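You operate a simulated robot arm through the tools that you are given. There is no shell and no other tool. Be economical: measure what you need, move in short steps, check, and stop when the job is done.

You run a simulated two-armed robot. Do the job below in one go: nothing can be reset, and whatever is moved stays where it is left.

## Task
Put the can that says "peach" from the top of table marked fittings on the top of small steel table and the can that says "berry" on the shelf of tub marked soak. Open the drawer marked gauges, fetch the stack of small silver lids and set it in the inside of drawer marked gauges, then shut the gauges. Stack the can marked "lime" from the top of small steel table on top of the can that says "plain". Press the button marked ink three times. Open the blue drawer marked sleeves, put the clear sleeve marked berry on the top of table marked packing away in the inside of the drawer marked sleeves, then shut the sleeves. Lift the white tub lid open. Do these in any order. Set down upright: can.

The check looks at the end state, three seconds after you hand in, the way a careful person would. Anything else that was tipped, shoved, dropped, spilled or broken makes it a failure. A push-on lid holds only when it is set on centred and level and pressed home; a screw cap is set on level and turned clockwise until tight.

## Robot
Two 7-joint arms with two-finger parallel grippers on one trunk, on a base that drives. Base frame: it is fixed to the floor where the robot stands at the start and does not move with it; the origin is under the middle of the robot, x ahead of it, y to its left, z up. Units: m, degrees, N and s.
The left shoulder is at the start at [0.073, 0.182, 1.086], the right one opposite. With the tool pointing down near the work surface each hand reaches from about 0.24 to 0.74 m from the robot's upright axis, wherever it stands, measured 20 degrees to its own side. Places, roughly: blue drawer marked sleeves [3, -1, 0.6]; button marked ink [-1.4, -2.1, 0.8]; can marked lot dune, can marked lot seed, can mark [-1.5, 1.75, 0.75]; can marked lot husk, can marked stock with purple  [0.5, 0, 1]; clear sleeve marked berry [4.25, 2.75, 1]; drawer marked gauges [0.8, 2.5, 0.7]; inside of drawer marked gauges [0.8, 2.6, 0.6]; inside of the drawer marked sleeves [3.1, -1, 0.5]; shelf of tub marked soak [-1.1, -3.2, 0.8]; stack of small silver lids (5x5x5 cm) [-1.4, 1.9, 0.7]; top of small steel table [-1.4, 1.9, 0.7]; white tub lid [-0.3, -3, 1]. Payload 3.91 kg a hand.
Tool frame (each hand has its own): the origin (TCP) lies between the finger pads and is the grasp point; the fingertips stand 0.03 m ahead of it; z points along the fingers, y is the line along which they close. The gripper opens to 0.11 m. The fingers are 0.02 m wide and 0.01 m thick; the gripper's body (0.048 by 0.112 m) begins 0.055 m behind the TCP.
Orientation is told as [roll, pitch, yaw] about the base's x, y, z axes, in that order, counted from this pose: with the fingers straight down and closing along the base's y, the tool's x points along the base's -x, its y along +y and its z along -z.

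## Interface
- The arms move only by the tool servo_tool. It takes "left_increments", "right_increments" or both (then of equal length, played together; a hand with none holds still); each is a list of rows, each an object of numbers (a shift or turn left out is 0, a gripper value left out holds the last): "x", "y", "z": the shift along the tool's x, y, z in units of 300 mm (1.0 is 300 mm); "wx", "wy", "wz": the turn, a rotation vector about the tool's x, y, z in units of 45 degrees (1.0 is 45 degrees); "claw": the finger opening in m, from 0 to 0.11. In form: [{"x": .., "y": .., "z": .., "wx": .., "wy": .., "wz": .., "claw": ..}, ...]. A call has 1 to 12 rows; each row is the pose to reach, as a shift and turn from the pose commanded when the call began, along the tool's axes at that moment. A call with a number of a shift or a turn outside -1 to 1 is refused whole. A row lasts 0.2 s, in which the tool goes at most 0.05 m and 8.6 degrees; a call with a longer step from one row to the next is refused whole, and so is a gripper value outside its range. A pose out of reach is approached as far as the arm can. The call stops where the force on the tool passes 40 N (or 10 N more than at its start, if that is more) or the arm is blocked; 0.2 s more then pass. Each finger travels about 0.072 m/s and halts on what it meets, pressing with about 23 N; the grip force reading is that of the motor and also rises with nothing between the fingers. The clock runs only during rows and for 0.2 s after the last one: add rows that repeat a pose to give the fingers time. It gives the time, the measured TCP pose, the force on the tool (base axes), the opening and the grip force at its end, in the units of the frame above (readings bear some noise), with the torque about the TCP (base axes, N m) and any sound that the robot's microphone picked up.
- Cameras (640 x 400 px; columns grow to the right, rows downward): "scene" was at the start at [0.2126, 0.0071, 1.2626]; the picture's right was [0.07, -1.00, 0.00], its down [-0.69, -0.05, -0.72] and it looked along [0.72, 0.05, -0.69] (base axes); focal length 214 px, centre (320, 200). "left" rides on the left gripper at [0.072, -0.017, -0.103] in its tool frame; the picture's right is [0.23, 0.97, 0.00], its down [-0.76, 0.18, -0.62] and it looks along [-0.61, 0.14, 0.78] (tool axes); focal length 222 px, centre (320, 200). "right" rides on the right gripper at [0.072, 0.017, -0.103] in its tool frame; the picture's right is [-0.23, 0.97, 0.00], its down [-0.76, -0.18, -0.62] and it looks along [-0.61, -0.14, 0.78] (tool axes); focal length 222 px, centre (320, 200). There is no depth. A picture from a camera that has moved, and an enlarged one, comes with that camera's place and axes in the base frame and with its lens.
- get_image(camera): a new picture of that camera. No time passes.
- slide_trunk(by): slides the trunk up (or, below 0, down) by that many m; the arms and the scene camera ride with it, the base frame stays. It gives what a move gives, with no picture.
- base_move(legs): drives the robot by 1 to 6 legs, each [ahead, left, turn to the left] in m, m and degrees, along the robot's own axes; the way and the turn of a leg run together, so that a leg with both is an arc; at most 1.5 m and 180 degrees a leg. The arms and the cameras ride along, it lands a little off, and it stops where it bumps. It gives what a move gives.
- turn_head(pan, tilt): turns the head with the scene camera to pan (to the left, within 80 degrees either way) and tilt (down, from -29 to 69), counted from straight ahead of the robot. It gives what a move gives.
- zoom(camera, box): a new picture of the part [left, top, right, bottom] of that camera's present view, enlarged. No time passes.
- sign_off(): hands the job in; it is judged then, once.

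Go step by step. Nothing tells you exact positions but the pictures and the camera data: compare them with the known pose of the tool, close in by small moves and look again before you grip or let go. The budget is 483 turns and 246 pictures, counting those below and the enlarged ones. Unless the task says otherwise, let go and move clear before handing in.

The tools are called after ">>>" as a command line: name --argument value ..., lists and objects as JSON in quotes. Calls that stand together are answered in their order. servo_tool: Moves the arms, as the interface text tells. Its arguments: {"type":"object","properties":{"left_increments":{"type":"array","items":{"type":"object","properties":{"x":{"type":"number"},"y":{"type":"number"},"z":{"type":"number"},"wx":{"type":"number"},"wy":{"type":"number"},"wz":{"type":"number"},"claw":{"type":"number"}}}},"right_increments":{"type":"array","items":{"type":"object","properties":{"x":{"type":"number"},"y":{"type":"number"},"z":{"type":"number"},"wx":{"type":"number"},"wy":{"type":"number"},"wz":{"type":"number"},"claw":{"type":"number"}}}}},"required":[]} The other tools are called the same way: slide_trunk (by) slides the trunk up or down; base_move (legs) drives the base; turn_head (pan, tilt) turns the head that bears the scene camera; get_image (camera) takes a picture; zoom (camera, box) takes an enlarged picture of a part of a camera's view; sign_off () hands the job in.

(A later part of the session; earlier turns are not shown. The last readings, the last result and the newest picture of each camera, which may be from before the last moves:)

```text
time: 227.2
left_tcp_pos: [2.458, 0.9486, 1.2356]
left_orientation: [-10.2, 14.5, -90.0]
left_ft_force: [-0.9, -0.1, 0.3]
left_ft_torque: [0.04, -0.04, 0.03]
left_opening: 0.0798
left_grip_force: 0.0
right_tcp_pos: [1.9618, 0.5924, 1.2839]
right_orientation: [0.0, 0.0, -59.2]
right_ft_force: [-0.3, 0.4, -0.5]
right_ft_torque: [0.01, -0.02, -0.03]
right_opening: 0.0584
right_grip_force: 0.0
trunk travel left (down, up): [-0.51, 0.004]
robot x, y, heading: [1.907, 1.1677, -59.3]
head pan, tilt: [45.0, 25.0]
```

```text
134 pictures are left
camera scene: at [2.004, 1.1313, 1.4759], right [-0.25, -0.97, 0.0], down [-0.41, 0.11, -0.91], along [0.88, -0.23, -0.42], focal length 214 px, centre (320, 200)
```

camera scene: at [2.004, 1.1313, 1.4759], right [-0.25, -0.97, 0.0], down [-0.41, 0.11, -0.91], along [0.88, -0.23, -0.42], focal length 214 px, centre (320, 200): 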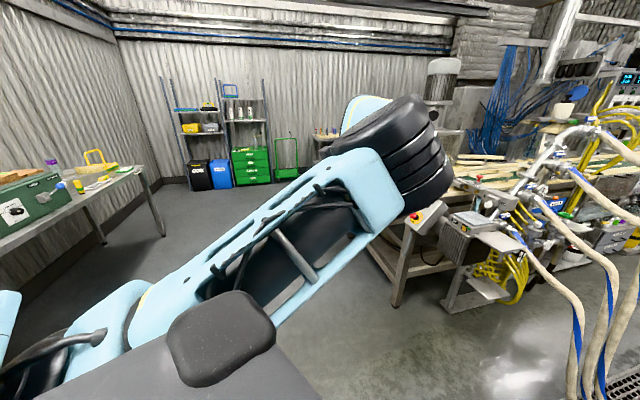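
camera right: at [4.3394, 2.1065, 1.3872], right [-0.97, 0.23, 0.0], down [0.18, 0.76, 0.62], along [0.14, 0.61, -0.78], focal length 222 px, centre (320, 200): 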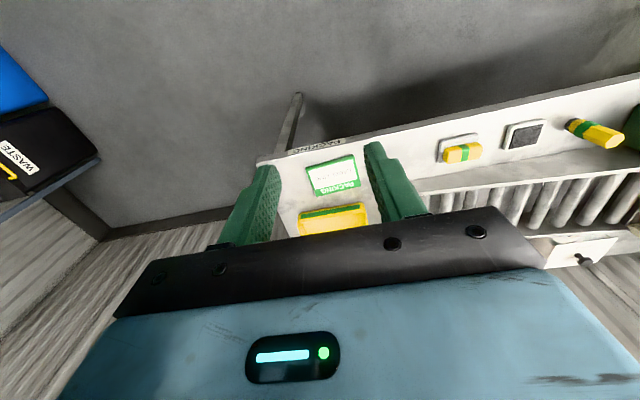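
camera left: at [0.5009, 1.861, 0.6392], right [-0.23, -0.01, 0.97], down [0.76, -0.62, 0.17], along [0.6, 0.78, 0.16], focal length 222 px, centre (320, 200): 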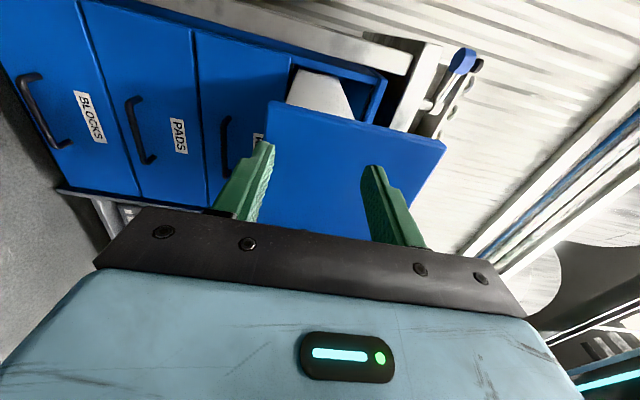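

>>> servo_tool --left_increments '[{"wy": -0.18}, {"wy": -0.36}, {"wy": -0.54}, {"wy": -0.72}, {"wy": -0.9}]'

>>> servo_tool --left_increments '[{"wy": -0.18}, {"wy": -0.36}, {"wy": -0.54}, {"wy": -0.72}, {"wy": -0.9}]'

>>> get_image --camera "scene"

```text
time: 228.6
left_tcp_pos: [2.4785, 0.9709, 1.2207]
left_orientation: [-13.3, -24.8, -78.0]
left_ft_force: [-0.4, 0.5, 0.0]
left_ft_torque: [0.01, -0.02, -0.01]
left_opening: 0.0803
left_grip_force: 0.0
right_tcp_pos: [1.9614, 0.5917, 1.2841]
right_orientation: [0.0, -0.1, -59.3]
right_ft_force: [0.1, 0.1, 0.0]
right_ft_torque: [0.0, 0.01, -0.02]
right_opening: 0.0578
right_grip_force: 0.1
trunk travel left (down, up): [-0.51, 0.004]
robot x, y, heading: [1.911, 1.1651, -59.5]
head pan, tilt: [45.0, 25.0]
stopped in row 5 (left hand): the arm was blocked; the commanded pose is now the measured one
```

```text
time: 229.8
left_tcp_pos: [2.4775, 0.9708, 1.2221]
left_orientation: [-27.4, -63.4, -59.1]
left_ft_force: [-0.1, -0.9, 0.5]
left_ft_torque: [-0.02, -0.01, 0.0]
left_opening: 0.0798
left_grip_force: 0.1
right_tcp_pos: [1.9614, 0.5927, 1.2845]
right_orientation: [0.0, 0.0, -59.1]
right_ft_force: [-0.7, -0.3, -0.1]
right_ft_torque: [0.01, 0.0, -0.03]
right_opening: 0.0578
right_grip_force: 0.1
trunk travel left (down, up): [-0.51, 0.004]
robot x, y, heading: [1.9102, 1.164, -59.6]
head pan, tilt: [45.0, 25.0]
```

```text
133 pictures are left
camera scene: at [2.0038, 1.1319, 1.476], right [-0.25, -0.97, 0.0], down [-0.41, 0.1, -0.91], along [0.88, -0.23, -0.42], focal length 214 px, centre (320, 200)
```

scene: 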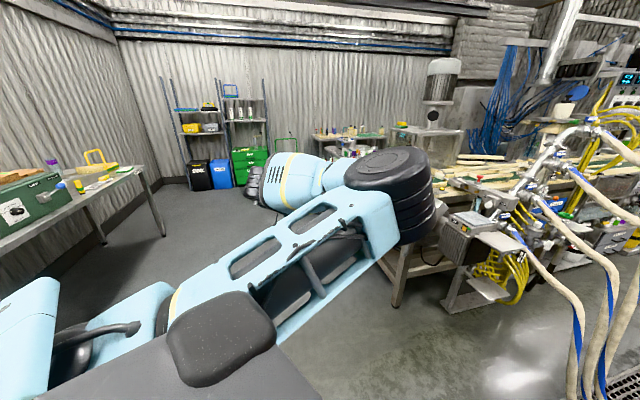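

>>> servo_tool --left_increments '[{"x": -0.027, "y": -0.1, "z": 0.11}, {"x": -0.055, "y": -0.2, "z": 0.22}, {"x": -0.083, "y": -0.3, "z": 0.34}, {"x": -0.11, "y": -0.4, "z": 0.45}, {"x": -0.137, "y": -0.5, "z": 0.56}, {"x": -0.165, "y": -0.6, "z": 0.68}, {"x": -0.19, "y": -0.7, "z": 0.79}, {"x": -0.22, "y": -0.81, "z": 0.9}]'

>>> get_image --camera "scene"

```text
time: 230.8
left_tcp_pos: [2.4132, 0.8613, 1.1349]
left_orientation: [-34.1, -53.2, -48.3]
left_ft_force: [-0.5, 0.4, 0.0]
left_ft_torque: [0.02, -0.05, -0.02]
left_opening: 0.08
left_grip_force: 0.1
left hand out of reach, approached as far as the arm can: row 4, 5
right_tcp_pos: [1.9622, 0.5921, 1.2857]
right_orientation: [0.1, 0.0, -59.2]
right_ft_force: [0.3, -0.5, 0.4]
right_ft_torque: [0.0, 0.04, 0.0]
right_opening: 0.0581
right_grip_force: 0.0
trunk travel left (down, up): [-0.51, 0.004]
robot x, y, heading: [1.913, 1.1656, -59.6]
head pan, tilt: [45.0, 25.0]
stopped in row 5 (left hand): the arm was blocked; the commanded pose is now the measured one
```

```text
132 pictures are left
camera scene: at [2.0044, 1.1308, 1.4758], right [-0.25, -0.97, 0.0], down [-0.41, 0.11, -0.91], along [0.88, -0.23, -0.42], focal length 214 px, centre (320, 200)
```

scene: 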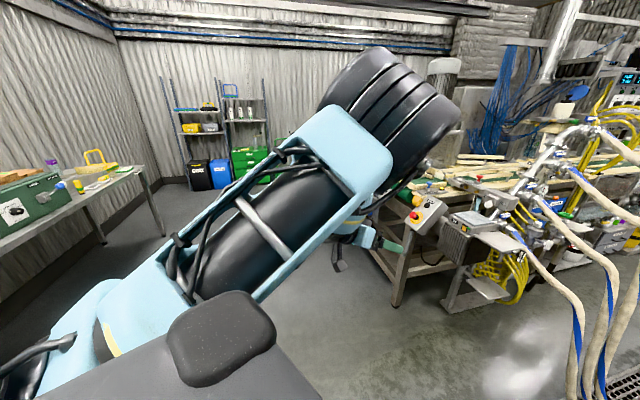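

>>> servo_tool --left_increments '[{"y": -0.1, "z": 0.08}, {"y": -0.2, "z": 0.16}, {"y": -0.3, "z": 0.24}, {"y": -0.4, "z": 0.32}, {"y": -0.5, "z": 0.4}]'

>>> servo_tool --left_increments '[{"y": -0.1, "z": 0.08}, {"y": -0.2, "z": 0.16}, {"y": -0.3, "z": 0.24}, {"y": -0.4, "z": 0.32}, {"y": -0.5, "z": 0.4}]'

>>> get_image --camera "scene"

```text
time: 232.2
left_tcp_pos: [2.4417, 0.7419, 1.1285]
left_orientation: [-38.6, -53.1, -40.7]
left_ft_force: [-0.8, 0.9, -1.1]
left_ft_torque: [0.02, 0.0, 0.03]
left_opening: 0.0804
left_grip_force: 0.0
left hand out of reach, approached as far as the arm can: row 1, 2, 3, 4, 5
right_tcp_pos: [1.9624, 0.5932, 1.2846]
right_orientation: [0.0, -0.1, -59.2]
right_ft_force: [-0.3, 0.0, 0.4]
right_ft_torque: [-0.04, 0.02, 0.01]
right_opening: 0.058
right_grip_force: 0.1
trunk travel left (down, up): [-0.51, 0.004]
robot x, y, heading: [1.9088, 1.164, -59.2]
head pan, tilt: [45.0, 25.0]
stopped in row 5 (left hand): the arm was blocked; the commanded pose is now the measured one
```

```text
time: 233.7
left_tcp_pos: [2.3894, 0.565, 1.133]
left_orientation: [-40.4, -53.0, -36.8]
left_ft_force: [-0.1, -0.2, 0.3]
left_ft_torque: [-0.04, 0.01, 0.03]
left_opening: 0.0798
left_grip_force: 0.1
left hand out of reach, approached as far as the arm can: row 2, 3, 4, 5
right_tcp_pos: [1.9614, 0.5921, 1.2845]
right_orientation: [0.0, 0.0, -59.2]
right_ft_force: [-0.8, -0.6, 0.6]
right_ft_torque: [0.0, 0.0, -0.02]
right_opening: 0.0582
right_grip_force: 0.0
trunk travel left (down, up): [-0.51, 0.004]
robot x, y, heading: [1.9115, 1.1664, -59.4]
head pan, tilt: [45.0, 25.0]
stopped in row 5 (left hand): the arm was blocked; the commanded pose is now the measured one
```

```text
131 pictures are left
camera scene: at [2.0043, 1.132, 1.476], right [-0.25, -0.97, 0.0], down [-0.41, 0.1, -0.91], along [0.88, -0.23, -0.42], focal length 214 px, centre (320, 200)
```

scene: 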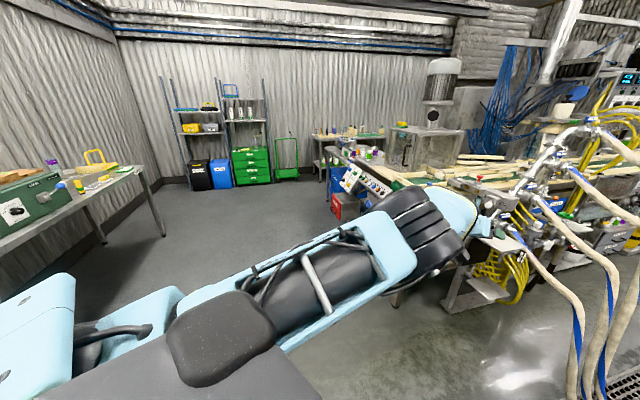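

>>> servo_tool --left_increments '[{"x": 0.015, "y": 0.02, "z": -0.14}, {"x": 0.03, "y": 0.04, "z": -0.28}, {"x": 0.045, "y": 0.06, "z": -0.42}, {"x": 0.06, "y": 0.08, "z": -0.56}, {"x": 0.08, "y": 0.1, "z": -0.7}, {"x": 0.1, "y": 0.13, "z": -0.85}]'

>>> get_image --camera "scene"

```text
time: 234.6
left_tcp_pos: [2.4408, 0.7403, 1.0643]
left_orientation: [-36.6, -43.1, -36.3]
left_ft_force: [0.0, -0.7, 0.9]
left_ft_torque: [0.0, 0.03, 0.05]
left_opening: 0.08
left_grip_force: 0.0
left hand out of reach, approached as far as the arm can: row 1, 2, 3, 4
right_tcp_pos: [1.9634, 0.5926, 1.2841]
right_orientation: [0.0, 0.0, -59.2]
right_ft_force: [0.6, -0.6, -0.1]
right_ft_torque: [-0.01, 0.01, 0.01]
right_opening: 0.0581
right_grip_force: 0.1
trunk travel left (down, up): [-0.51, 0.004]
robot x, y, heading: [1.9078, 1.1655, -59.2]
head pan, tilt: [45.0, 25.0]
stopped in row 4 (left hand): the arm was blocked; the commanded pose is now the measured one
```

```text
130 pictures are left
camera scene: at [2.0043, 1.1319, 1.4759], right [-0.25, -0.97, 0.0], down [-0.41, 0.1, -0.91], along [0.88, -0.23, -0.42], focal length 214 px, centre (320, 200)
```

scene: 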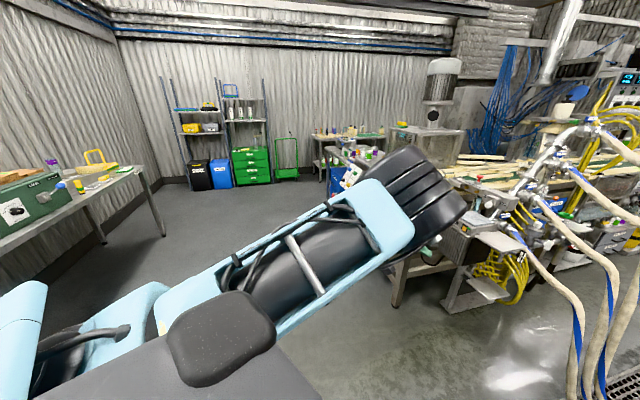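

>>> servo_tool --left_increments '[{"y": 0.07, "z": -0.13}, {"y": 0.14, "z": -0.26}, {"y": 0.21, "z": -0.39}, {"y": 0.28, "z": -0.52}, {"y": 0.35, "z": -0.65}, {"y": 0.4, "z": -0.75}]'

>>> servo_tool --left_increments '[{"y": 0.12, "z": -0.08}, {"y": 0.24, "z": -0.16}, {"y": 0.36, "z": -0.24}, {"y": 0.48, "z": -0.32}, {"y": 0.6, "z": -0.4}]'

>>> turn_head --pan 30 --tilt 35

>>> get_image --camera "scene"

```text
time: 236.0
left_tcp_pos: [2.5152, 0.9682, 1.1456]
left_orientation: [-36.3, -43.1, -37.0]
left_ft_force: [-0.7, 0.0, 0.2]
left_ft_torque: [0.01, 0.0, -0.02]
left_opening: 0.0798
left_grip_force: 0.2
right_tcp_pos: [1.9615, 0.5935, 1.2836]
right_orientation: [-0.1, 0.0, -59.2]
right_ft_force: [0.4, 0.3, -0.5]
right_ft_torque: [-0.02, 0.01, 0.02]
right_opening: 0.0579
right_grip_force: 0.0
trunk travel left (down, up): [-0.51, 0.004]
robot x, y, heading: [1.907, 1.1647, -59.3]
head pan, tilt: [45.0, 25.0]
```

```text
time: 237.2
left_tcp_pos: [2.6515, 1.1379, 1.1375]
left_orientation: [-36.4, -43.2, -36.7]
left_ft_force: [-0.1, 0.6, 0.0]
left_ft_torque: [-0.02, -0.01, 0.01]
left_opening: 0.0801
left_grip_force: 0.2
right_tcp_pos: [1.963, 0.5935, 1.2843]
right_orientation: [-0.1, -0.1, -59.2]
right_ft_force: [0.3, 0.2, 0.1]
right_ft_torque: [-0.04, 0.01, -0.02]
right_opening: 0.058
right_grip_force: 0.1
trunk travel left (down, up): [-0.51, 0.004]
robot x, y, heading: [1.9101, 1.1638, -59.3]
head pan, tilt: [45.0, 25.0]
```

```text
time: 238.0
left_tcp_pos: [2.6503, 1.137, 1.1367]
left_orientation: [-36.3, -43.1, -36.6]
left_ft_force: [-0.1, 0.0, -0.5]
left_ft_torque: [0.0, 0.01, 0.0]
left_opening: 0.0801
left_grip_force: 0.2
right_tcp_pos: [1.9624, 0.5914, 1.2832]
right_orientation: [-0.1, 0.0, -59.2]
right_ft_force: [-0.1, 0.3, -0.2]
right_ft_torque: [-0.03, -0.01, 0.01]
right_opening: 0.0577
right_grip_force: 0.1
trunk travel left (down, up): [-0.51, 0.004]
robot x, y, heading: [1.9091, 1.1674, -59.1]
head pan, tilt: [30.0, 35.0]
```

```text
129 pictures are left
camera scene: at [1.9912, 1.1108, 1.4602], right [-0.49, -0.87, 0.0], down [-0.5, 0.28, -0.82], along [0.71, -0.4, -0.57], focal length 214 px, centre (320, 200)
```

scene: 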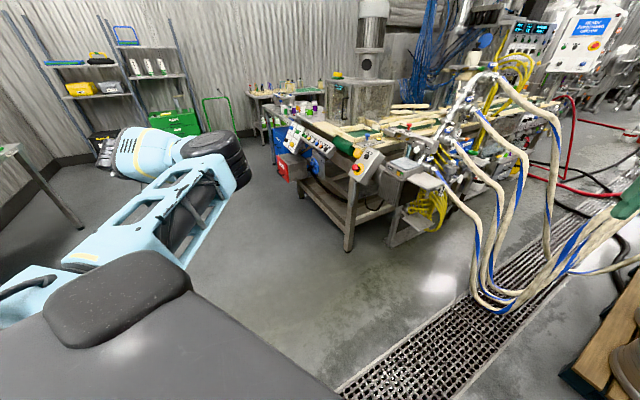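

>>> zoom --camera "scene" --box '[380, 50, 640, 250]'

```text
2.00 times, centred on (510, 150) of scene
camera zoom: at [1.9912, 1.1108, 1.4602], right [-0.49, -0.87, 0.0], down [-0.5, 0.28, -0.82], along [0.71, -0.4, -0.57], focal length 429 px, centre (-60, 300)
```

zoom: 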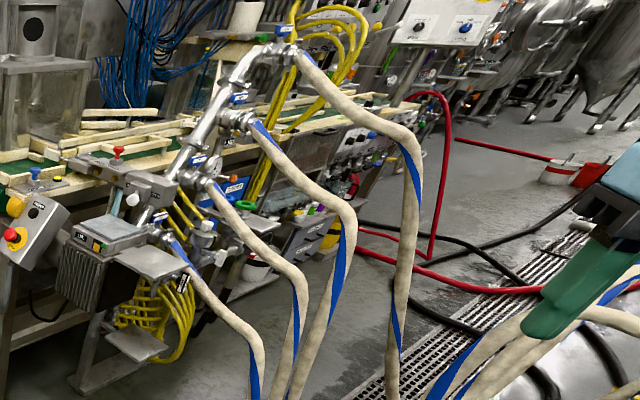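

The left arm is parked to the side. Now I drive back west to the fittings table front.

>>> base_move --legs '[[0, 0, 120], [0, 0, 119.3], [1.4, -0.2, 0], [1.0, 0, 0]]'

>>> base_move --legs '[[0, 0, 90]]'

>>> turn_head --pan 30 --tilt 30

>>> get_image --camera "scene"

```text
time: 259.5
left_tcp_pos: [-0.8923, 0.9383, 1.1366]
left_orientation: [-36.3, -43.1, -162.1]
left_ft_force: [0.5, 0.8, -0.2]
left_ft_torque: [-0.01, -0.05, 0.0]
left_opening: 0.0801
left_grip_force: 0.0
right_tcp_pos: [-0.9369, 1.8159, 1.2845]
right_orientation: [0.0, 0.0, 175.4]
right_ft_force: [0.7, 0.0, -0.1]
right_ft_torque: [0.04, 0.02, -0.02]
right_opening: 0.0578
right_grip_force: 0.0
trunk travel left (down, up): [-0.51, 0.004]
robot x, y, heading: [-0.438, 1.5253, 175.1]
head pan, tilt: [30.0, 35.0]
```

```text
time: 263.8
left_tcp_pos: [0.1505, 1.0764, 1.1365]
left_orientation: [-36.3, -43.2, -72.1]
left_ft_force: [-0.6, -0.4, -0.3]
left_ft_torque: [-0.01, 0.02, -0.02]
left_opening: 0.08
left_grip_force: 0.0
right_tcp_pos: [-0.7256, 1.0278, 1.2853]
right_orientation: [-0.1, 0.1, -94.5]
right_ft_force: [0.5, -1.0, 0.3]
right_ft_torque: [0.02, 0.01, 0.0]
right_opening: 0.0579
right_grip_force: 0.0
trunk travel left (down, up): [-0.51, 0.004]
robot x, y, heading: [-0.4399, 1.5254, -94.6]
head pan, tilt: [30.0, 35.0]
```

```text
time: 264.4
left_tcp_pos: [0.1503, 1.0759, 1.1361]
left_orientation: [-36.2, -43.1, -72.0]
left_ft_force: [0.0, 0.1, -0.8]
left_ft_torque: [-0.03, -0.01, 0.01]
left_opening: 0.0799
left_grip_force: 0.1
right_tcp_pos: [-0.725, 1.0282, 1.2839]
right_orientation: [0.1, 0.0, -94.5]
right_ft_force: [-0.1, 0.0, -0.6]
right_ft_torque: [0.0, 0.03, -0.03]
right_opening: 0.058
right_grip_force: 0.2
trunk travel left (down, up): [-0.51, 0.004]
robot x, y, heading: [-0.4341, 1.5266, -94.8]
head pan, tilt: [30.0, 30.0]
```

```text
127 pictures are left
camera scene: at [-0.4019, 1.4324, 1.4679], right [-0.9, -0.43, 0.0], down [-0.21, 0.45, -0.87], along [0.37, -0.78, -0.5], focal length 214 px, centre (320, 200)
```

scene: 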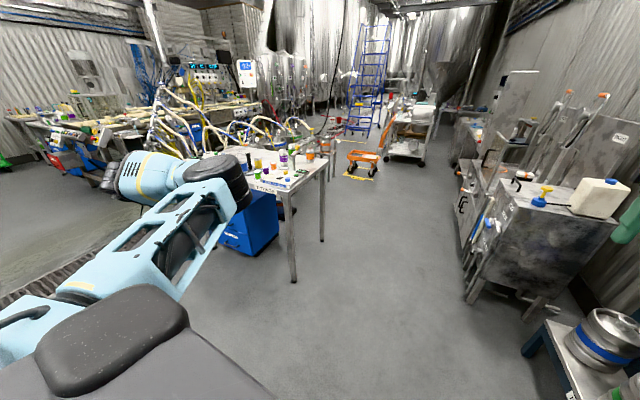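

I now drive to the front of the fittings table and face it.

>>> base_move --legs '[[1.48, 0, 0], [0, 0, 94.6], [0.33, 0, 0]]'

>>> turn_head --pan 0 --tilt 50

>>> get_image --camera "scene"

>>> get_image --camera "right"

```text
time: 277.7
left_tcp_pos: [0.1723, 0.6599, 1.1377]
left_orientation: [-36.3, -43.1, 23.9]
left_ft_force: [1.0, -0.5, -0.8]
left_ft_torque: [0.01, 0.01, 0.0]
left_opening: 0.08
left_grip_force: 0.1
right_tcp_pos: [0.3113, -0.2074, 1.2844]
right_orientation: [0.0, 0.0, 1.3]
right_ft_force: [0.5, -1.0, 0.1]
right_ft_torque: [0.01, 0.01, 0.0]
right_opening: 0.0581
right_grip_force: 0.0
trunk travel left (down, up): [-0.51, 0.004]
robot x, y, heading: [-0.2177, 0.0294, 1.3]
head pan, tilt: [30.0, 30.0]
```

```text
time: 278.6
left_tcp_pos: [0.1725, 0.6603, 1.1365]
left_orientation: [-36.3, -43.1, 23.9]
left_ft_force: [-0.2, 0.2, 0.1]
left_ft_torque: [-0.03, -0.01, 0.0]
left_opening: 0.08
left_grip_force: 0.0
right_tcp_pos: [0.3092, -0.208, 1.2845]
right_orientation: [0.0, -0.1, 1.4]
right_ft_force: [-0.5, -0.6, 0.2]
right_ft_torque: [0.0, 0.01, -0.06]
right_opening: 0.0579
right_grip_force: 0.0
trunk travel left (down, up): [-0.51, 0.004]
robot x, y, heading: [-0.2156, 0.0293, 1.2]
head pan, tilt: [0.0, 50.0]
```

```text
126 pictures are left
camera scene: at [-0.1255, 0.0304, 1.4385], right [0.02, -1.0, 0.0], down [-0.77, -0.02, -0.64], along [0.64, 0.01, -0.77], focal length 214 px, centre (320, 200)
```

scene: 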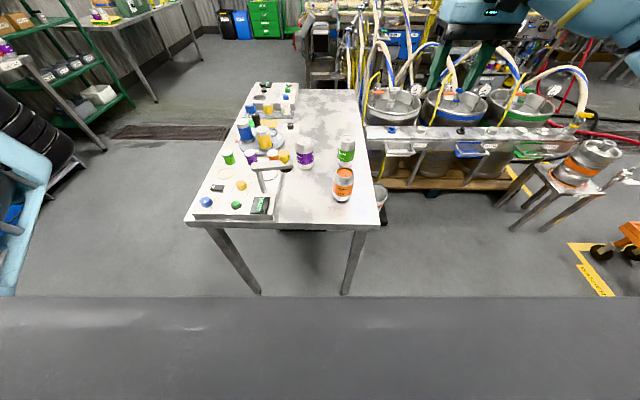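

```text
125 pictures are left
camera right: at [0.2365, -0.1927, 1.3875], right [0.2, 0.98, 0.0], down [0.77, -0.16, 0.62], along [0.61, -0.13, -0.78], focal length 222 px, centre (320, 200)
```

right: 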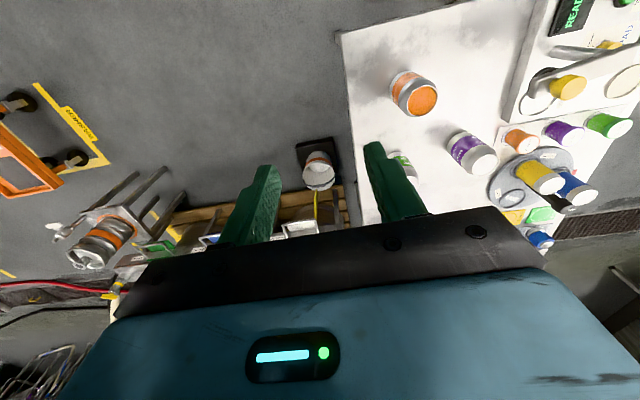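

>>> zoom --camera "scene" --box '[270, 120, 390, 220]'

>>> zoom --camera "right" --box '[350, 50, 520, 190]'

```text
4.00 times, centred on (330, 170) of scene
camera zoom: at [-0.1255, 0.0304, 1.4385], right [0.02, -1.0, 0.0], down [-0.77, -0.02, -0.64], along [0.64, 0.01, -0.77], focal length 858 px, centre (280, 320)
```

zoom: 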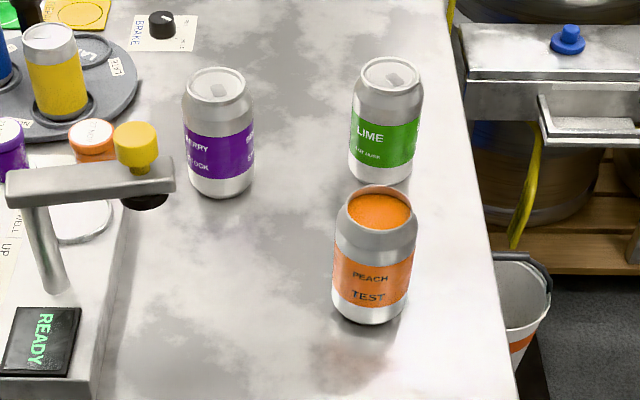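

```text
2.86 times, centred on (435, 120) of right
camera zoom: at [0.2365, -0.1927, 1.3875], right [0.2, 0.98, 0.0], down [0.77, -0.16, 0.62], along [0.61, -0.13, -0.78], focal length 635 px, centre (-9, 429)
```

zoom: 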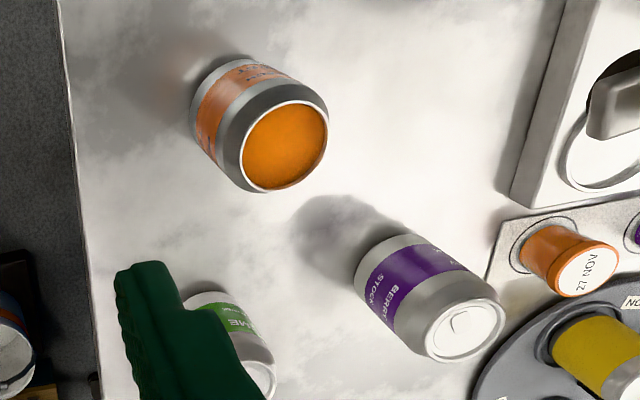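

Peach TEST at ≈(0.380,−0.039), top 0.975; berry at ≈(0.543,0.102). I move the right hand above the peach can.

>>> servo_tool --right_increments '[{"x": -0.06, "y": 0.14, "claw": 0.11}, {"x": -0.12, "y": 0.28, "z": 0.05}, {"x": -0.18, "y": 0.42, "z": 0.1}, {"x": -0.25, "y": 0.556, "z": 0.17}, {"x": -0.25, "y": 0.556, "z": 0.33}, {"x": -0.25, "y": 0.556, "z": 0.49}, {"x": -0.25, "y": 0.556, "z": 0.62}, {"x": -0.25, "y": 0.556, "z": 0.62}]'

>>> zoom --camera "right" --box '[200, 50, 440, 230]'

```text
refused: row 4 steps farther than a row can; nothing moved
```

```text
2.22 times, centred on (320, 140) of right
camera zoom: at [0.2365, -0.1927, 1.3875], right [0.2, 0.98, 0.0], down [0.77, -0.16, 0.62], along [0.61, -0.13, -0.78], focal length 494 px, centre (320, 333)
```

zoom: 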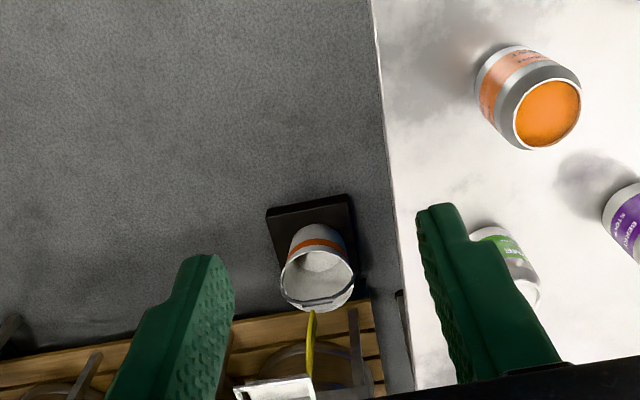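

>>> servo_tool --right_increments '[{"x": -0.06, "y": 0.13, "claw": 0.11}, {"x": -0.12, "y": 0.26}, {"x": -0.18, "y": 0.39}, {"x": -0.22, "y": 0.5, "z": 0.05}, {"x": -0.25, "y": 0.556, "z": 0.17}, {"x": -0.25, "y": 0.556, "z": 0.33}, {"x": -0.25, "y": 0.556, "z": 0.49}, {"x": -0.25, "y": 0.556, "z": 0.62}, {"x": -0.25, "y": 0.556, "z": 0.62}]'

>>> get_image --camera "right"

```text
time: 280.6
left_tcp_pos: [0.1727, 0.6594, 1.1366]
left_orientation: [-36.3, -43.2, 23.9]
left_ft_force: [0.8, 0.4, 0.1]
left_ft_torque: [0.01, 0.02, 0.0]
left_opening: 0.08
left_grip_force: 0.0
right_tcp_pos: [0.3804, -0.04, 1.0981]
right_orientation: [0.0, 0.0, 1.3]
right_ft_force: [0.6, 0.5, 0.2]
right_ft_torque: [0.01, -0.02, 0.02]
right_opening: 0.11
right_grip_force: 0.1
trunk travel left (down, up): [-0.51, 0.004]
robot x, y, heading: [-0.2146, 0.0277, 1.4]
head pan, tilt: [0.0, 50.0]
```

```text
121 pictures are left
camera right: at [0.3071, -0.0256, 1.2021], right [0.2, 0.98, 0.0], down [0.77, -0.16, 0.62], along [0.61, -0.13, -0.78], focal length 222 px, centre (320, 200)
```

right: 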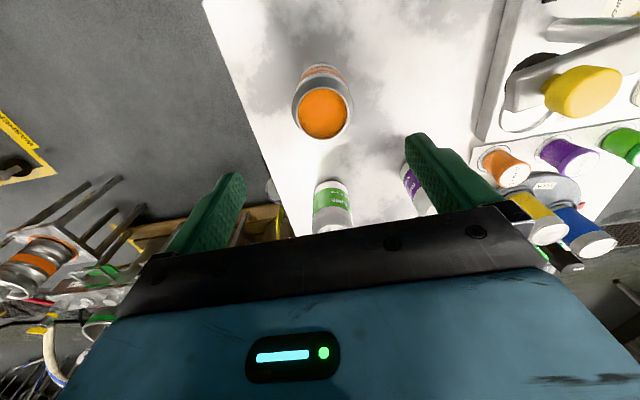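

>>> servo_tool --right_increments '[{"x": 0.01, "y": 0.008, "z": 0.16}, {"x": 0.01, "y": 0.008, "z": 0.32}, {"x": 0.01, "y": 0.008, "z": 0.47}, {"x": 0.01, "y": 0.008, "z": 0.555}, {"x": 0.01, "y": 0.008, "z": 0.555, "claw": 0.08}, {"x": 0.01, "y": 0.008, "z": 0.555, "claw": 0.05}, {"x": 0.01, "y": 0.008, "z": 0.555}, {"x": 0.01, "y": 0.008, "z": 0.555}]'

>>> get_image --camera "right"

```text
time: 282.4
left_tcp_pos: [0.1727, 0.6592, 1.1371]
left_orientation: [-36.3, -43.1, 23.9]
left_ft_force: [0.3, 0.1, -0.1]
left_ft_torque: [-0.02, -0.02, 0.01]
left_opening: 0.0798
left_grip_force: 0.1
right_tcp_pos: [0.3792, -0.0363, 0.9324]
right_orientation: [0.1, -0.1, 1.4]
right_ft_force: [0.2, 0.0, 0.2]
right_ft_torque: [-0.06, -0.06, 0.0]
right_opening: 0.0658
right_grip_force: 22.9
trunk travel left (down, up): [-0.51, 0.004]
robot x, y, heading: [-0.2162, 0.0301, 1.1]
head pan, tilt: [0.0, 50.0]
```

```text
120 pictures are left
camera right: at [0.3054, -0.0221, 1.0353], right [0.2, 0.98, 0.0], down [0.77, -0.16, 0.62], along [0.61, -0.13, -0.78], focal length 222 px, centre (320, 200)
```

right: 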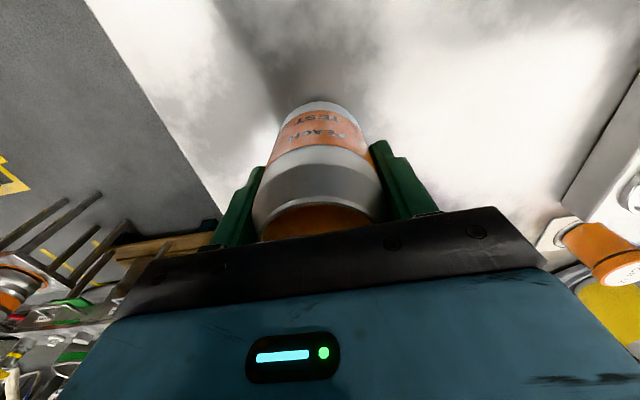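

Gripped. I lift gently (slow, it's full of liquid).

>>> servo_tool --right_increments '[{"z": -0.03}, {"z": -0.07}, {"z": -0.12}, {"z": -0.18}, {"z": -0.25}, {"z": -0.32}, {"z": -0.4}, {"z": -0.48}, {"z": -0.55}, {"z": -0.6}, {"z": -0.63}, {"z": -0.63}]'

>>> get_image --camera "scene"

```text
time: 285.1
left_tcp_pos: [0.1732, 0.6596, 1.1369]
left_orientation: [-36.4, -43.0, 23.9]
left_ft_force: [0.0, -0.6, 0.1]
left_ft_torque: [-0.04, -0.01, 0.01]
left_opening: 0.08
left_grip_force: 0.0
right_tcp_pos: [0.3803, -0.0369, 1.1205]
right_orientation: [0.1, -0.1, 1.4]
right_ft_force: [0.1, 1.3, -4.2]
right_ft_torque: [0.0, 0.0, 0.02]
right_opening: 0.0656
right_grip_force: 23.0
trunk travel left (down, up): [-0.51, 0.004]
robot x, y, heading: [-0.2136, 0.0253, 1.1]
head pan, tilt: [0.0, 50.0]
```

```text
119 pictures are left
camera scene: at [-0.1248, 0.0302, 1.4384], right [0.02, -1.0, 0.0], down [-0.77, -0.02, -0.64], along [0.64, 0.01, -0.77], focal length 214 px, centre (320, 200)
```

scene: 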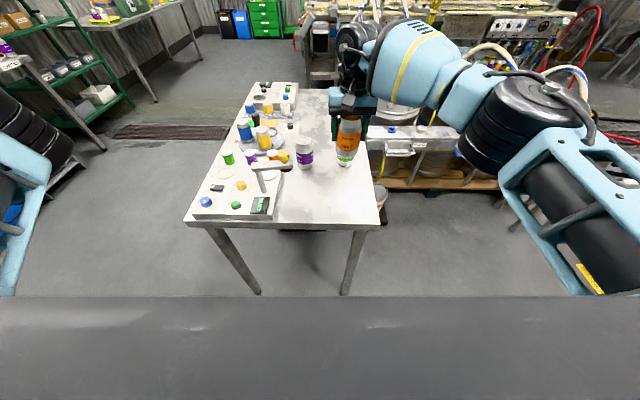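

Now carry the peach can to the small steel table, driving gently.

>>> base_move --legs '[[-0.35, 0, 0], [0, 0, 95], [1.2, 0, 0], [0, 0, 84]]'

>>> turn_head --pan 0 --tilt 35

>>> get_image --camera "scene"

```text
time: 300.5
left_tcp_pos: [-1.1142, 0.5701, 1.1364]
left_orientation: [-36.4, -43.1, -157.1]
left_ft_force: [0.2, 0.5, 0.2]
left_ft_torque: [0.0, 0.02, 0.03]
left_opening: 0.0801
left_grip_force: 0.0
right_tcp_pos: [-1.3087, 1.2703, 1.1194]
right_orientation: [0.0, 0.0, -179.6]
right_ft_force: [-0.5, 0.5, -3.3]
right_ft_torque: [-0.02, 0.01, -0.02]
right_opening: 0.0658
right_grip_force: 23.1
trunk travel left (down, up): [-0.51, 0.004]
robot x, y, heading: [-0.7136, 1.1942, -179.8]
head pan, tilt: [0.0, 50.0]
```

```text
time: 301.3
left_tcp_pos: [-1.1154, 0.5702, 1.1369]
left_orientation: [-36.3, -43.1, -157.1]
left_ft_force: [0.6, -0.1, 0.2]
left_ft_torque: [-0.01, 0.03, -0.04]
left_opening: 0.0798
left_grip_force: 0.0
right_tcp_pos: [-1.3078, 1.2702, 1.1184]
right_orientation: [0.0, -0.1, -179.6]
right_ft_force: [1.7, -0.4, -3.9]
right_ft_torque: [-0.01, -0.04, 0.0]
right_opening: 0.0655
right_grip_force: 22.7
trunk travel left (down, up): [-0.51, 0.004]
robot x, y, heading: [-0.7142, 1.1977, -179.9]
head pan, tilt: [0.0, 35.0]
```

```text
118 pictures are left
camera scene: at [-0.8195, 1.1969, 1.4601], right [0.0, 1.0, 0.0], down [0.57, 0.0, -0.82], along [-0.82, 0.0, -0.57], focal length 214 px, centre (320, 200)
```

scene: 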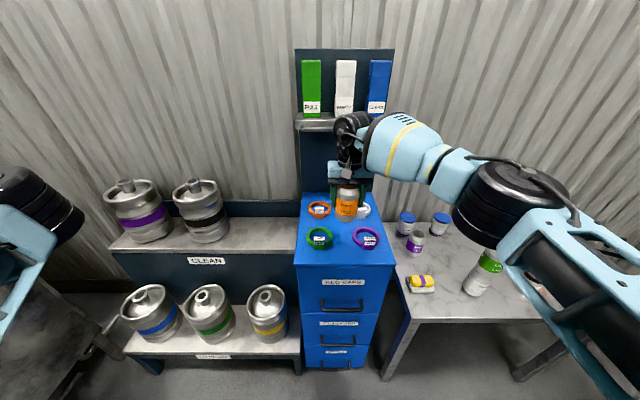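

The can's bottom (1.045) clears everything. I strafe north and then forward so the can sits above the free spot at (−1.46, 1.93).

>>> base_move --legs '[[0, -0.66, 0], [0.15, 0, 0]]'

>>> turn_head --pan 0 --tilt 50

>>> get_image --camera "scene"

>>> get_image --camera "right"

```text
time: 308.5
left_tcp_pos: [-1.2634, 1.2277, 1.1373]
left_orientation: [-36.2, -43.2, -157.1]
left_ft_force: [0.4, -0.1, 0.4]
left_ft_torque: [0.0, -0.02, -0.01]
left_opening: 0.0802
left_grip_force: 0.1
right_tcp_pos: [-1.4575, 1.9274, 1.1206]
right_orientation: [0.1, 0.0, -179.7]
right_ft_force: [0.0, 0.2, -3.6]
right_ft_torque: [0.03, -0.02, -0.03]
right_opening: 0.0655
right_grip_force: 22.9
trunk travel left (down, up): [-0.51, 0.004]
robot x, y, heading: [-0.863, 1.8519, -180.1]
head pan, tilt: [0.0, 35.0]
```

```text
time: 309.2
left_tcp_pos: [-1.2646, 1.2291, 1.1371]
left_orientation: [-36.3, -43.2, -157.2]
left_ft_force: [0.7, -0.7, -0.1]
left_ft_torque: [-0.01, -0.01, -0.03]
left_opening: 0.08
left_grip_force: 0.1
right_tcp_pos: [-1.4575, 1.9275, 1.1206]
right_orientation: [0.0, -0.1, -179.7]
right_ft_force: [-0.9, 0.1, -3.3]
right_ft_torque: [-0.01, 0.0, 0.0]
right_opening: 0.0654
right_grip_force: 23.0
trunk travel left (down, up): [-0.51, 0.004]
robot x, y, heading: [-0.8652, 1.8526, -180.2]
head pan, tilt: [0.0, 50.0]
```

```text
117 pictures are left
camera scene: at [-0.9574, 1.8547, 1.4384], right [0.0, 1.0, 0.0], down [0.77, 0.0, -0.64], along [-0.64, 0.0, -0.77], focal length 214 px, centre (320, 200)
```

scene: 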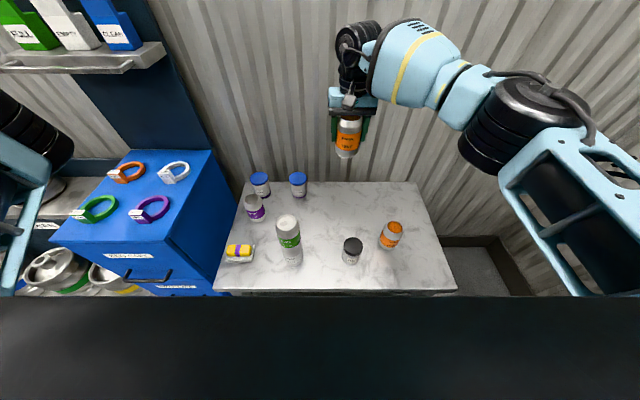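

```text
116 pictures are left
camera right: at [-1.386, 1.9118, 1.223], right [-0.22, -0.98, 0.0], down [-0.76, 0.17, 0.62], along [-0.61, 0.14, -0.78], focal length 222 px, centre (320, 200)
```

right: 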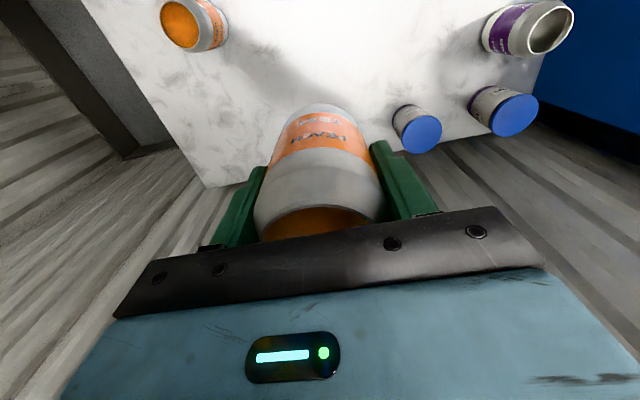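

Above the free spot. Descend to 0.82, then feel for contact.

>>> servo_tool --right_increments '[{"z": 0.06}, {"z": 0.14}, {"z": 0.24}, {"z": 0.35}, {"z": 0.46}, {"z": 0.57}, {"z": 0.68}, {"z": 0.79}, {"z": 0.88}, {"z": 0.95}, {"z": 1.0}, {"z": 1.0}]'

>>> zoom --camera "scene" --box '[220, 130, 460, 290]'

```text
time: 311.9
left_tcp_pos: [-1.2649, 1.2278, 1.1363]
left_orientation: [-36.4, -43.1, -157.0]
left_ft_force: [0.2, -0.2, 0.6]
left_ft_torque: [0.02, 0.0, 0.0]
left_opening: 0.08
left_grip_force: 0.2
right_tcp_pos: [-1.445, 1.931, 0.8386]
right_orientation: [0.1, -0.1, -179.6]
right_ft_force: [0.3, 0.2, -4.2]
right_ft_torque: [-0.03, -0.06, 0.0]
right_opening: 0.0657
right_grip_force: 23.2
right hand out of reach, approached as far as the arm can: row 9, 10, 11, 12
trunk travel left (down, up): [-0.51, 0.004]
robot x, y, heading: [-0.8662, 1.8496, -180.0]
head pan, tilt: [0.0, 50.0]
```

```text
2.50 times, centred on (340, 210) of scene
camera zoom: at [-0.957, 1.8546, 1.4384], right [0.0, 1.0, 0.0], down [0.77, 0.0, -0.64], along [-0.64, 0.0, -0.77], focal length 536 px, centre (270, 175)
```

zoom: 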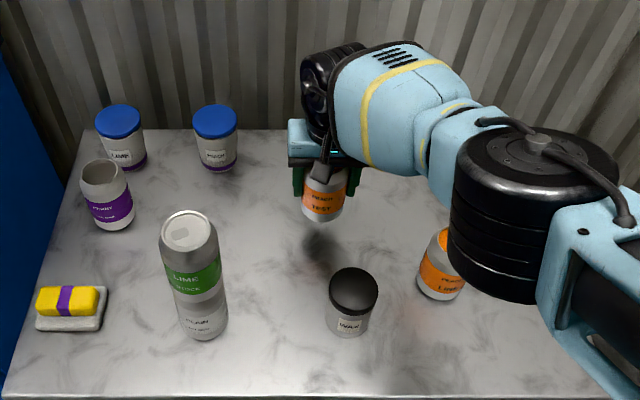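

Slight reach limit; I bring it 3.5 cm nearer and continue down slowly.

>>> servo_tool --right_increments '[{"x": 0.06}, {"x": 0.117}, {"x": 0.117, "z": 0.04}, {"x": 0.117, "z": 0.07}, {"x": 0.117, "z": 0.09}, {"x": 0.117, "z": 0.1}, {"x": 0.117, "z": 0.105}]'

```text
time: 313.4
left_tcp_pos: [-1.2661, 1.2278, 1.1368]
left_orientation: [-36.3, -43.1, -157.1]
left_ft_force: [1.1, -0.5, 0.5]
left_ft_torque: [0.03, -0.03, 0.02]
left_opening: 0.0801
left_grip_force: 0.1
right_tcp_pos: [-1.4107, 1.931, 0.8075]
right_orientation: [-0.1, 0.0, -179.7]
right_ft_force: [0.2, -0.5, -3.2]
right_ft_torque: [0.01, -0.04, 0.03]
right_opening: 0.0658
right_grip_force: 22.9
trunk travel left (down, up): [-0.51, 0.004]
robot x, y, heading: [-0.8639, 1.8543, -180.2]
head pan, tilt: [0.0, 50.0]
```

>>> servo_tool --right_increments '[{"z": 0.007}, {"z": 0.014}, {"z": 0.014}]'

>>> zoom --camera "scene" --box '[300, 150, 440, 260]'

```text
time: 314.2
left_tcp_pos: [-1.265, 1.2277, 1.1354]
left_orientation: [-36.4, -43.1, -157.1]
left_ft_force: [-0.4, 0.0, 0.6]
left_ft_torque: [-0.01, -0.02, -0.02]
left_opening: 0.0797
left_grip_force: 0.1
right_tcp_pos: [-1.4107, 1.9334, 0.8023]
right_orientation: [0.1, 0.1, -179.7]
right_ft_force: [-0.1, 0.1, -1.9]
right_ft_torque: [0.0, 0.0, -0.02]
right_opening: 0.0657
right_grip_force: 23.2
trunk travel left (down, up): [-0.51, 0.004]
robot x, y, heading: [-0.8647, 1.8527, -180.1]
head pan, tilt: [0.0, 50.0]
```

```text
3.64 times, centred on (370, 205) of scene
camera zoom: at [-0.9571, 1.8547, 1.4384], right [0.0, 1.0, 0.0], down [0.77, 0.0, -0.64], along [-0.64, 0.0, -0.77], focal length 780 px, centre (138, 182)
```

zoom: 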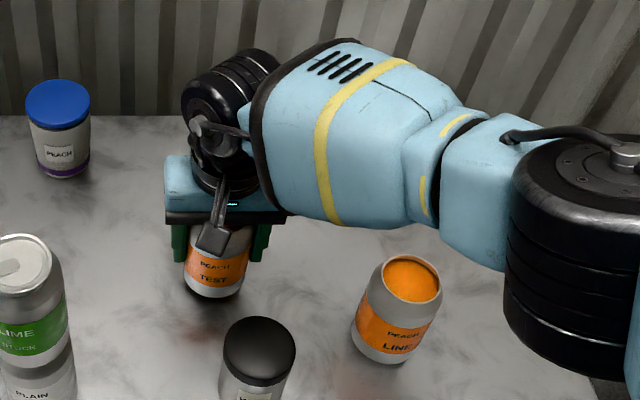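

>>> servo_tool --right_increments '[{"z": 0.005}, {"z": 0.008}, {"z": 0.008}]'

```text
time: 315.1
left_tcp_pos: [-1.2638, 1.2287, 1.1362]
left_orientation: [-36.3, -43.0, -157.1]
left_ft_force: [0.5, 0.5, -0.1]
left_ft_torque: [-0.03, 0.0, 0.02]
left_opening: 0.0802
left_grip_force: 0.1
right_tcp_pos: [-1.41, 1.9323, 0.8012]
right_orientation: [0.0, -0.1, -179.7]
right_ft_force: [0.1, 0.4, -2.8]
right_ft_torque: [-0.02, -0.01, -0.02]
right_opening: 0.0658
right_grip_force: 23.0
trunk travel left (down, up): [-0.51, 0.004]
robot x, y, heading: [-0.861, 1.8534, -179.8]
head pan, tilt: [0.0, 50.0]
```

>>> servo_tool --right_increments '[{"z": 0.007}, {"z": 0.013}, {"z": 0.018}, {"z": 0.018}]'

```text
time: 316.1
left_tcp_pos: [-1.2653, 1.2286, 1.1371]
left_orientation: [-36.4, -43.1, -157.1]
left_ft_force: [-0.3, 0.0, -0.1]
left_ft_torque: [0.01, -0.03, 0.0]
left_opening: 0.0801
left_grip_force: 0.0
right_tcp_pos: [-1.4102, 1.9327, 0.7952]
right_orientation: [0.1, 0.0, -179.8]
right_ft_force: [-0.3, -0.7, -4.1]
right_ft_torque: [-0.03, -0.02, 0.01]
right_opening: 0.0656
right_grip_force: 22.9
trunk travel left (down, up): [-0.51, 0.004]
robot x, y, heading: [-0.8661, 1.8569, -179.7]
head pan, tilt: [0.0, 50.0]
```

>>> servo_tool --right_increments '[{"z": 0.007}, {"z": 0.013}, {"z": 0.013}]'

>>> servo_tool --right_increments '[{"z": 0.005}, {"z": 0.01}, {"z": 0.01}]'

```text
time: 316.9
left_tcp_pos: [-1.2634, 1.229, 1.1381]
left_orientation: [-36.4, -43.1, -157.1]
left_ft_force: [0.9, 0.1, 0.3]
left_ft_torque: [0.0, -0.03, 0.04]
left_opening: 0.0799
left_grip_force: 0.1
right_tcp_pos: [-1.4121, 1.9321, 0.7923]
right_orientation: [0.0, -0.1, -179.8]
right_ft_force: [1.0, 0.4, 3.3]
right_ft_torque: [0.11, -0.06, -0.02]
right_opening: 0.0659
right_grip_force: 22.6
trunk travel left (down, up): [-0.51, 0.004]
robot x, y, heading: [-0.8642, 1.8538, -179.9]
head pan, tilt: [0.0, 50.0]
```

```text
time: 317.6
left_tcp_pos: [-1.2629, 1.2284, 1.1383]
left_orientation: [-36.4, -43.2, -157.2]
left_ft_force: [0.4, 0.9, -0.8]
left_ft_torque: [0.01, 0.0, 0.01]
left_opening: 0.08
left_grip_force: 0.1
right_tcp_pos: [-1.412, 1.9328, 0.7917]
right_orientation: [0.0, -0.3, -179.7]
right_ft_force: [1.6, 0.6, 17.0]
right_ft_torque: [0.34, 0.15, 0.0]
right_opening: 0.0659
right_grip_force: 23.1
trunk travel left (down, up): [-0.51, 0.004]
robot x, y, heading: [-0.8679, 1.8541, -179.9]
head pan, tilt: [0.0, 50.0]
```

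Firm contact with the table. Release and rise.

>>> servo_tool --right_increments '[{"z": -0.007, "claw": 0.075}, {"z": -0.007, "claw": 0.09}, {"z": -0.007, "claw": 0.11}, {"z": -0.007}, {"z": -0.08}, {"z": -0.2}, {"z": -0.35}, {"z": -0.5}, {"z": -0.66}, {"z": -0.82}, {"z": -0.98}, {"z": -1.0}]'

>>> zoom --camera "scene" --box '[220, 130, 460, 290]'

```text
time: 320.2
left_tcp_pos: [-1.2642, 1.2277, 1.1367]
left_orientation: [-36.4, -43.2, -157.1]
left_ft_force: [0.7, -1.0, 0.9]
left_ft_torque: [0.0, 0.02, -0.03]
left_opening: 0.0801
left_grip_force: 0.1
right_tcp_pos: [-1.4117, 1.9327, 1.0887]
right_orientation: [-0.1, 0.0, -179.7]
right_ft_force: [-0.2, 0.0, 1.1]
right_ft_torque: [-0.03, -0.02, 0.0]
right_opening: 0.1101
right_grip_force: 0.0
trunk travel left (down, up): [-0.51, 0.004]
robot x, y, heading: [-0.8617, 1.8537, -179.9]
head pan, tilt: [0.0, 50.0]
```

```text
2.50 times, centred on (340, 210) of scene
camera zoom: at [-0.9571, 1.8549, 1.4384], right [0.0, 1.0, 0.0], down [0.77, 0.0, -0.64], along [-0.64, 0.0, -0.77], focal length 536 px, centre (270, 175)
```

zoom: 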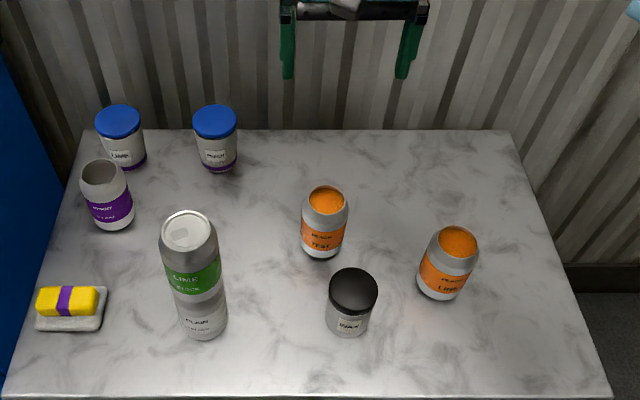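

Peach is in place. Now back to the fittings table for the berry can.

>>> base_move --legs '[[-0.42, 0, 0], [0, 0.66, 0], [0, 0, 90], [1.16, 0, 0], [0, 0, 90]]'

>>> base_move --legs '[[0.28, 0, 0]]'

>>> zoom --camera "scene" --box '[240, 80, 400, 220]'

>>> zoom --camera "right" --box '[240, 20, 560, 220]'

```text
time: 341.9
left_tcp_pos: [-0.0026, 0.6479, 1.137]
left_orientation: [-36.3, -43.1, 21.1]
left_ft_force: [-0.5, -1.3, 0.7]
left_ft_torque: [0.01, -0.02, -0.01]
left_opening: 0.0799
left_grip_force: 0.0
right_tcp_pos: [0.1211, -0.0611, 1.0881]
right_orientation: [-0.1, 0.0, -1.4]
right_ft_force: [1.0, 0.6, 0.0]
right_ft_torque: [0.0, 0.0, -0.02]
right_opening: 0.11
right_grip_force: 0.0
trunk travel left (down, up): [-0.51, 0.004]
robot x, y, heading: [-0.4218, 0.0384, -1.8]
head pan, tilt: [0.0, 50.0]
```

```text
time: 343.8
left_tcp_pos: [0.275, 0.6365, 1.1367]
left_orientation: [-36.3, -43.1, 20.8]
left_ft_force: [0.3, 0.3, -1.2]
left_ft_torque: [-0.03, -0.01, -0.01]
left_opening: 0.0801
left_grip_force: 0.1
right_tcp_pos: [0.3954, -0.0721, 1.0901]
right_orientation: [0.0, 0.0, -1.9]
right_ft_force: [-0.2, -0.7, -0.6]
right_ft_torque: [0.0, -0.02, 0.01]
right_opening: 0.1102
right_grip_force: 0.1
trunk travel left (down, up): [-0.51, 0.004]
robot x, y, heading: [-0.1465, 0.0291, -1.8]
head pan, tilt: [0.0, 50.0]
```

```text
2.86 times, centred on (320, 150) of scene
camera zoom: at [-0.0569, 0.0251, 1.4385], right [-0.03, -1.0, 0.0], down [-0.77, 0.03, -0.64], along [0.64, -0.02, -0.77], focal length 613 px, centre (320, 343)
```

zoom: 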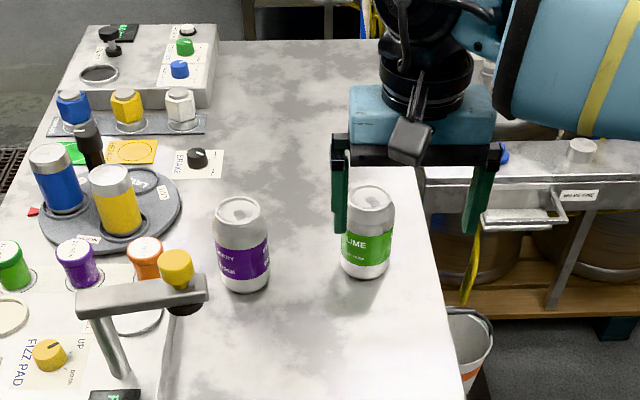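

```text
2.00 times, centred on (400, 120) of right
camera zoom: at [0.3234, -0.0523, 1.1923], right [0.26, 0.97, 0.0], down [0.76, -0.2, 0.62], along [0.6, -0.16, -0.78], focal length 444 px, centre (160, 360)
```

zoom: 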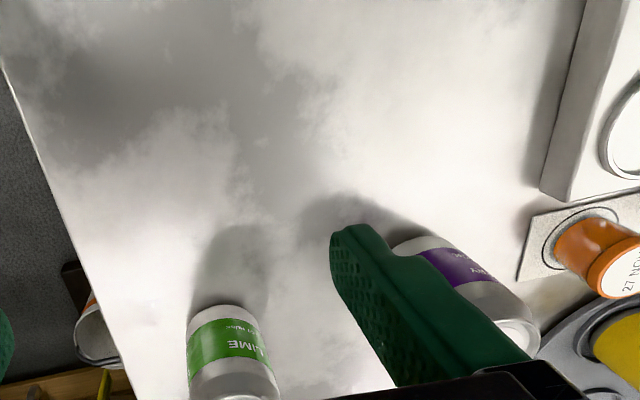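

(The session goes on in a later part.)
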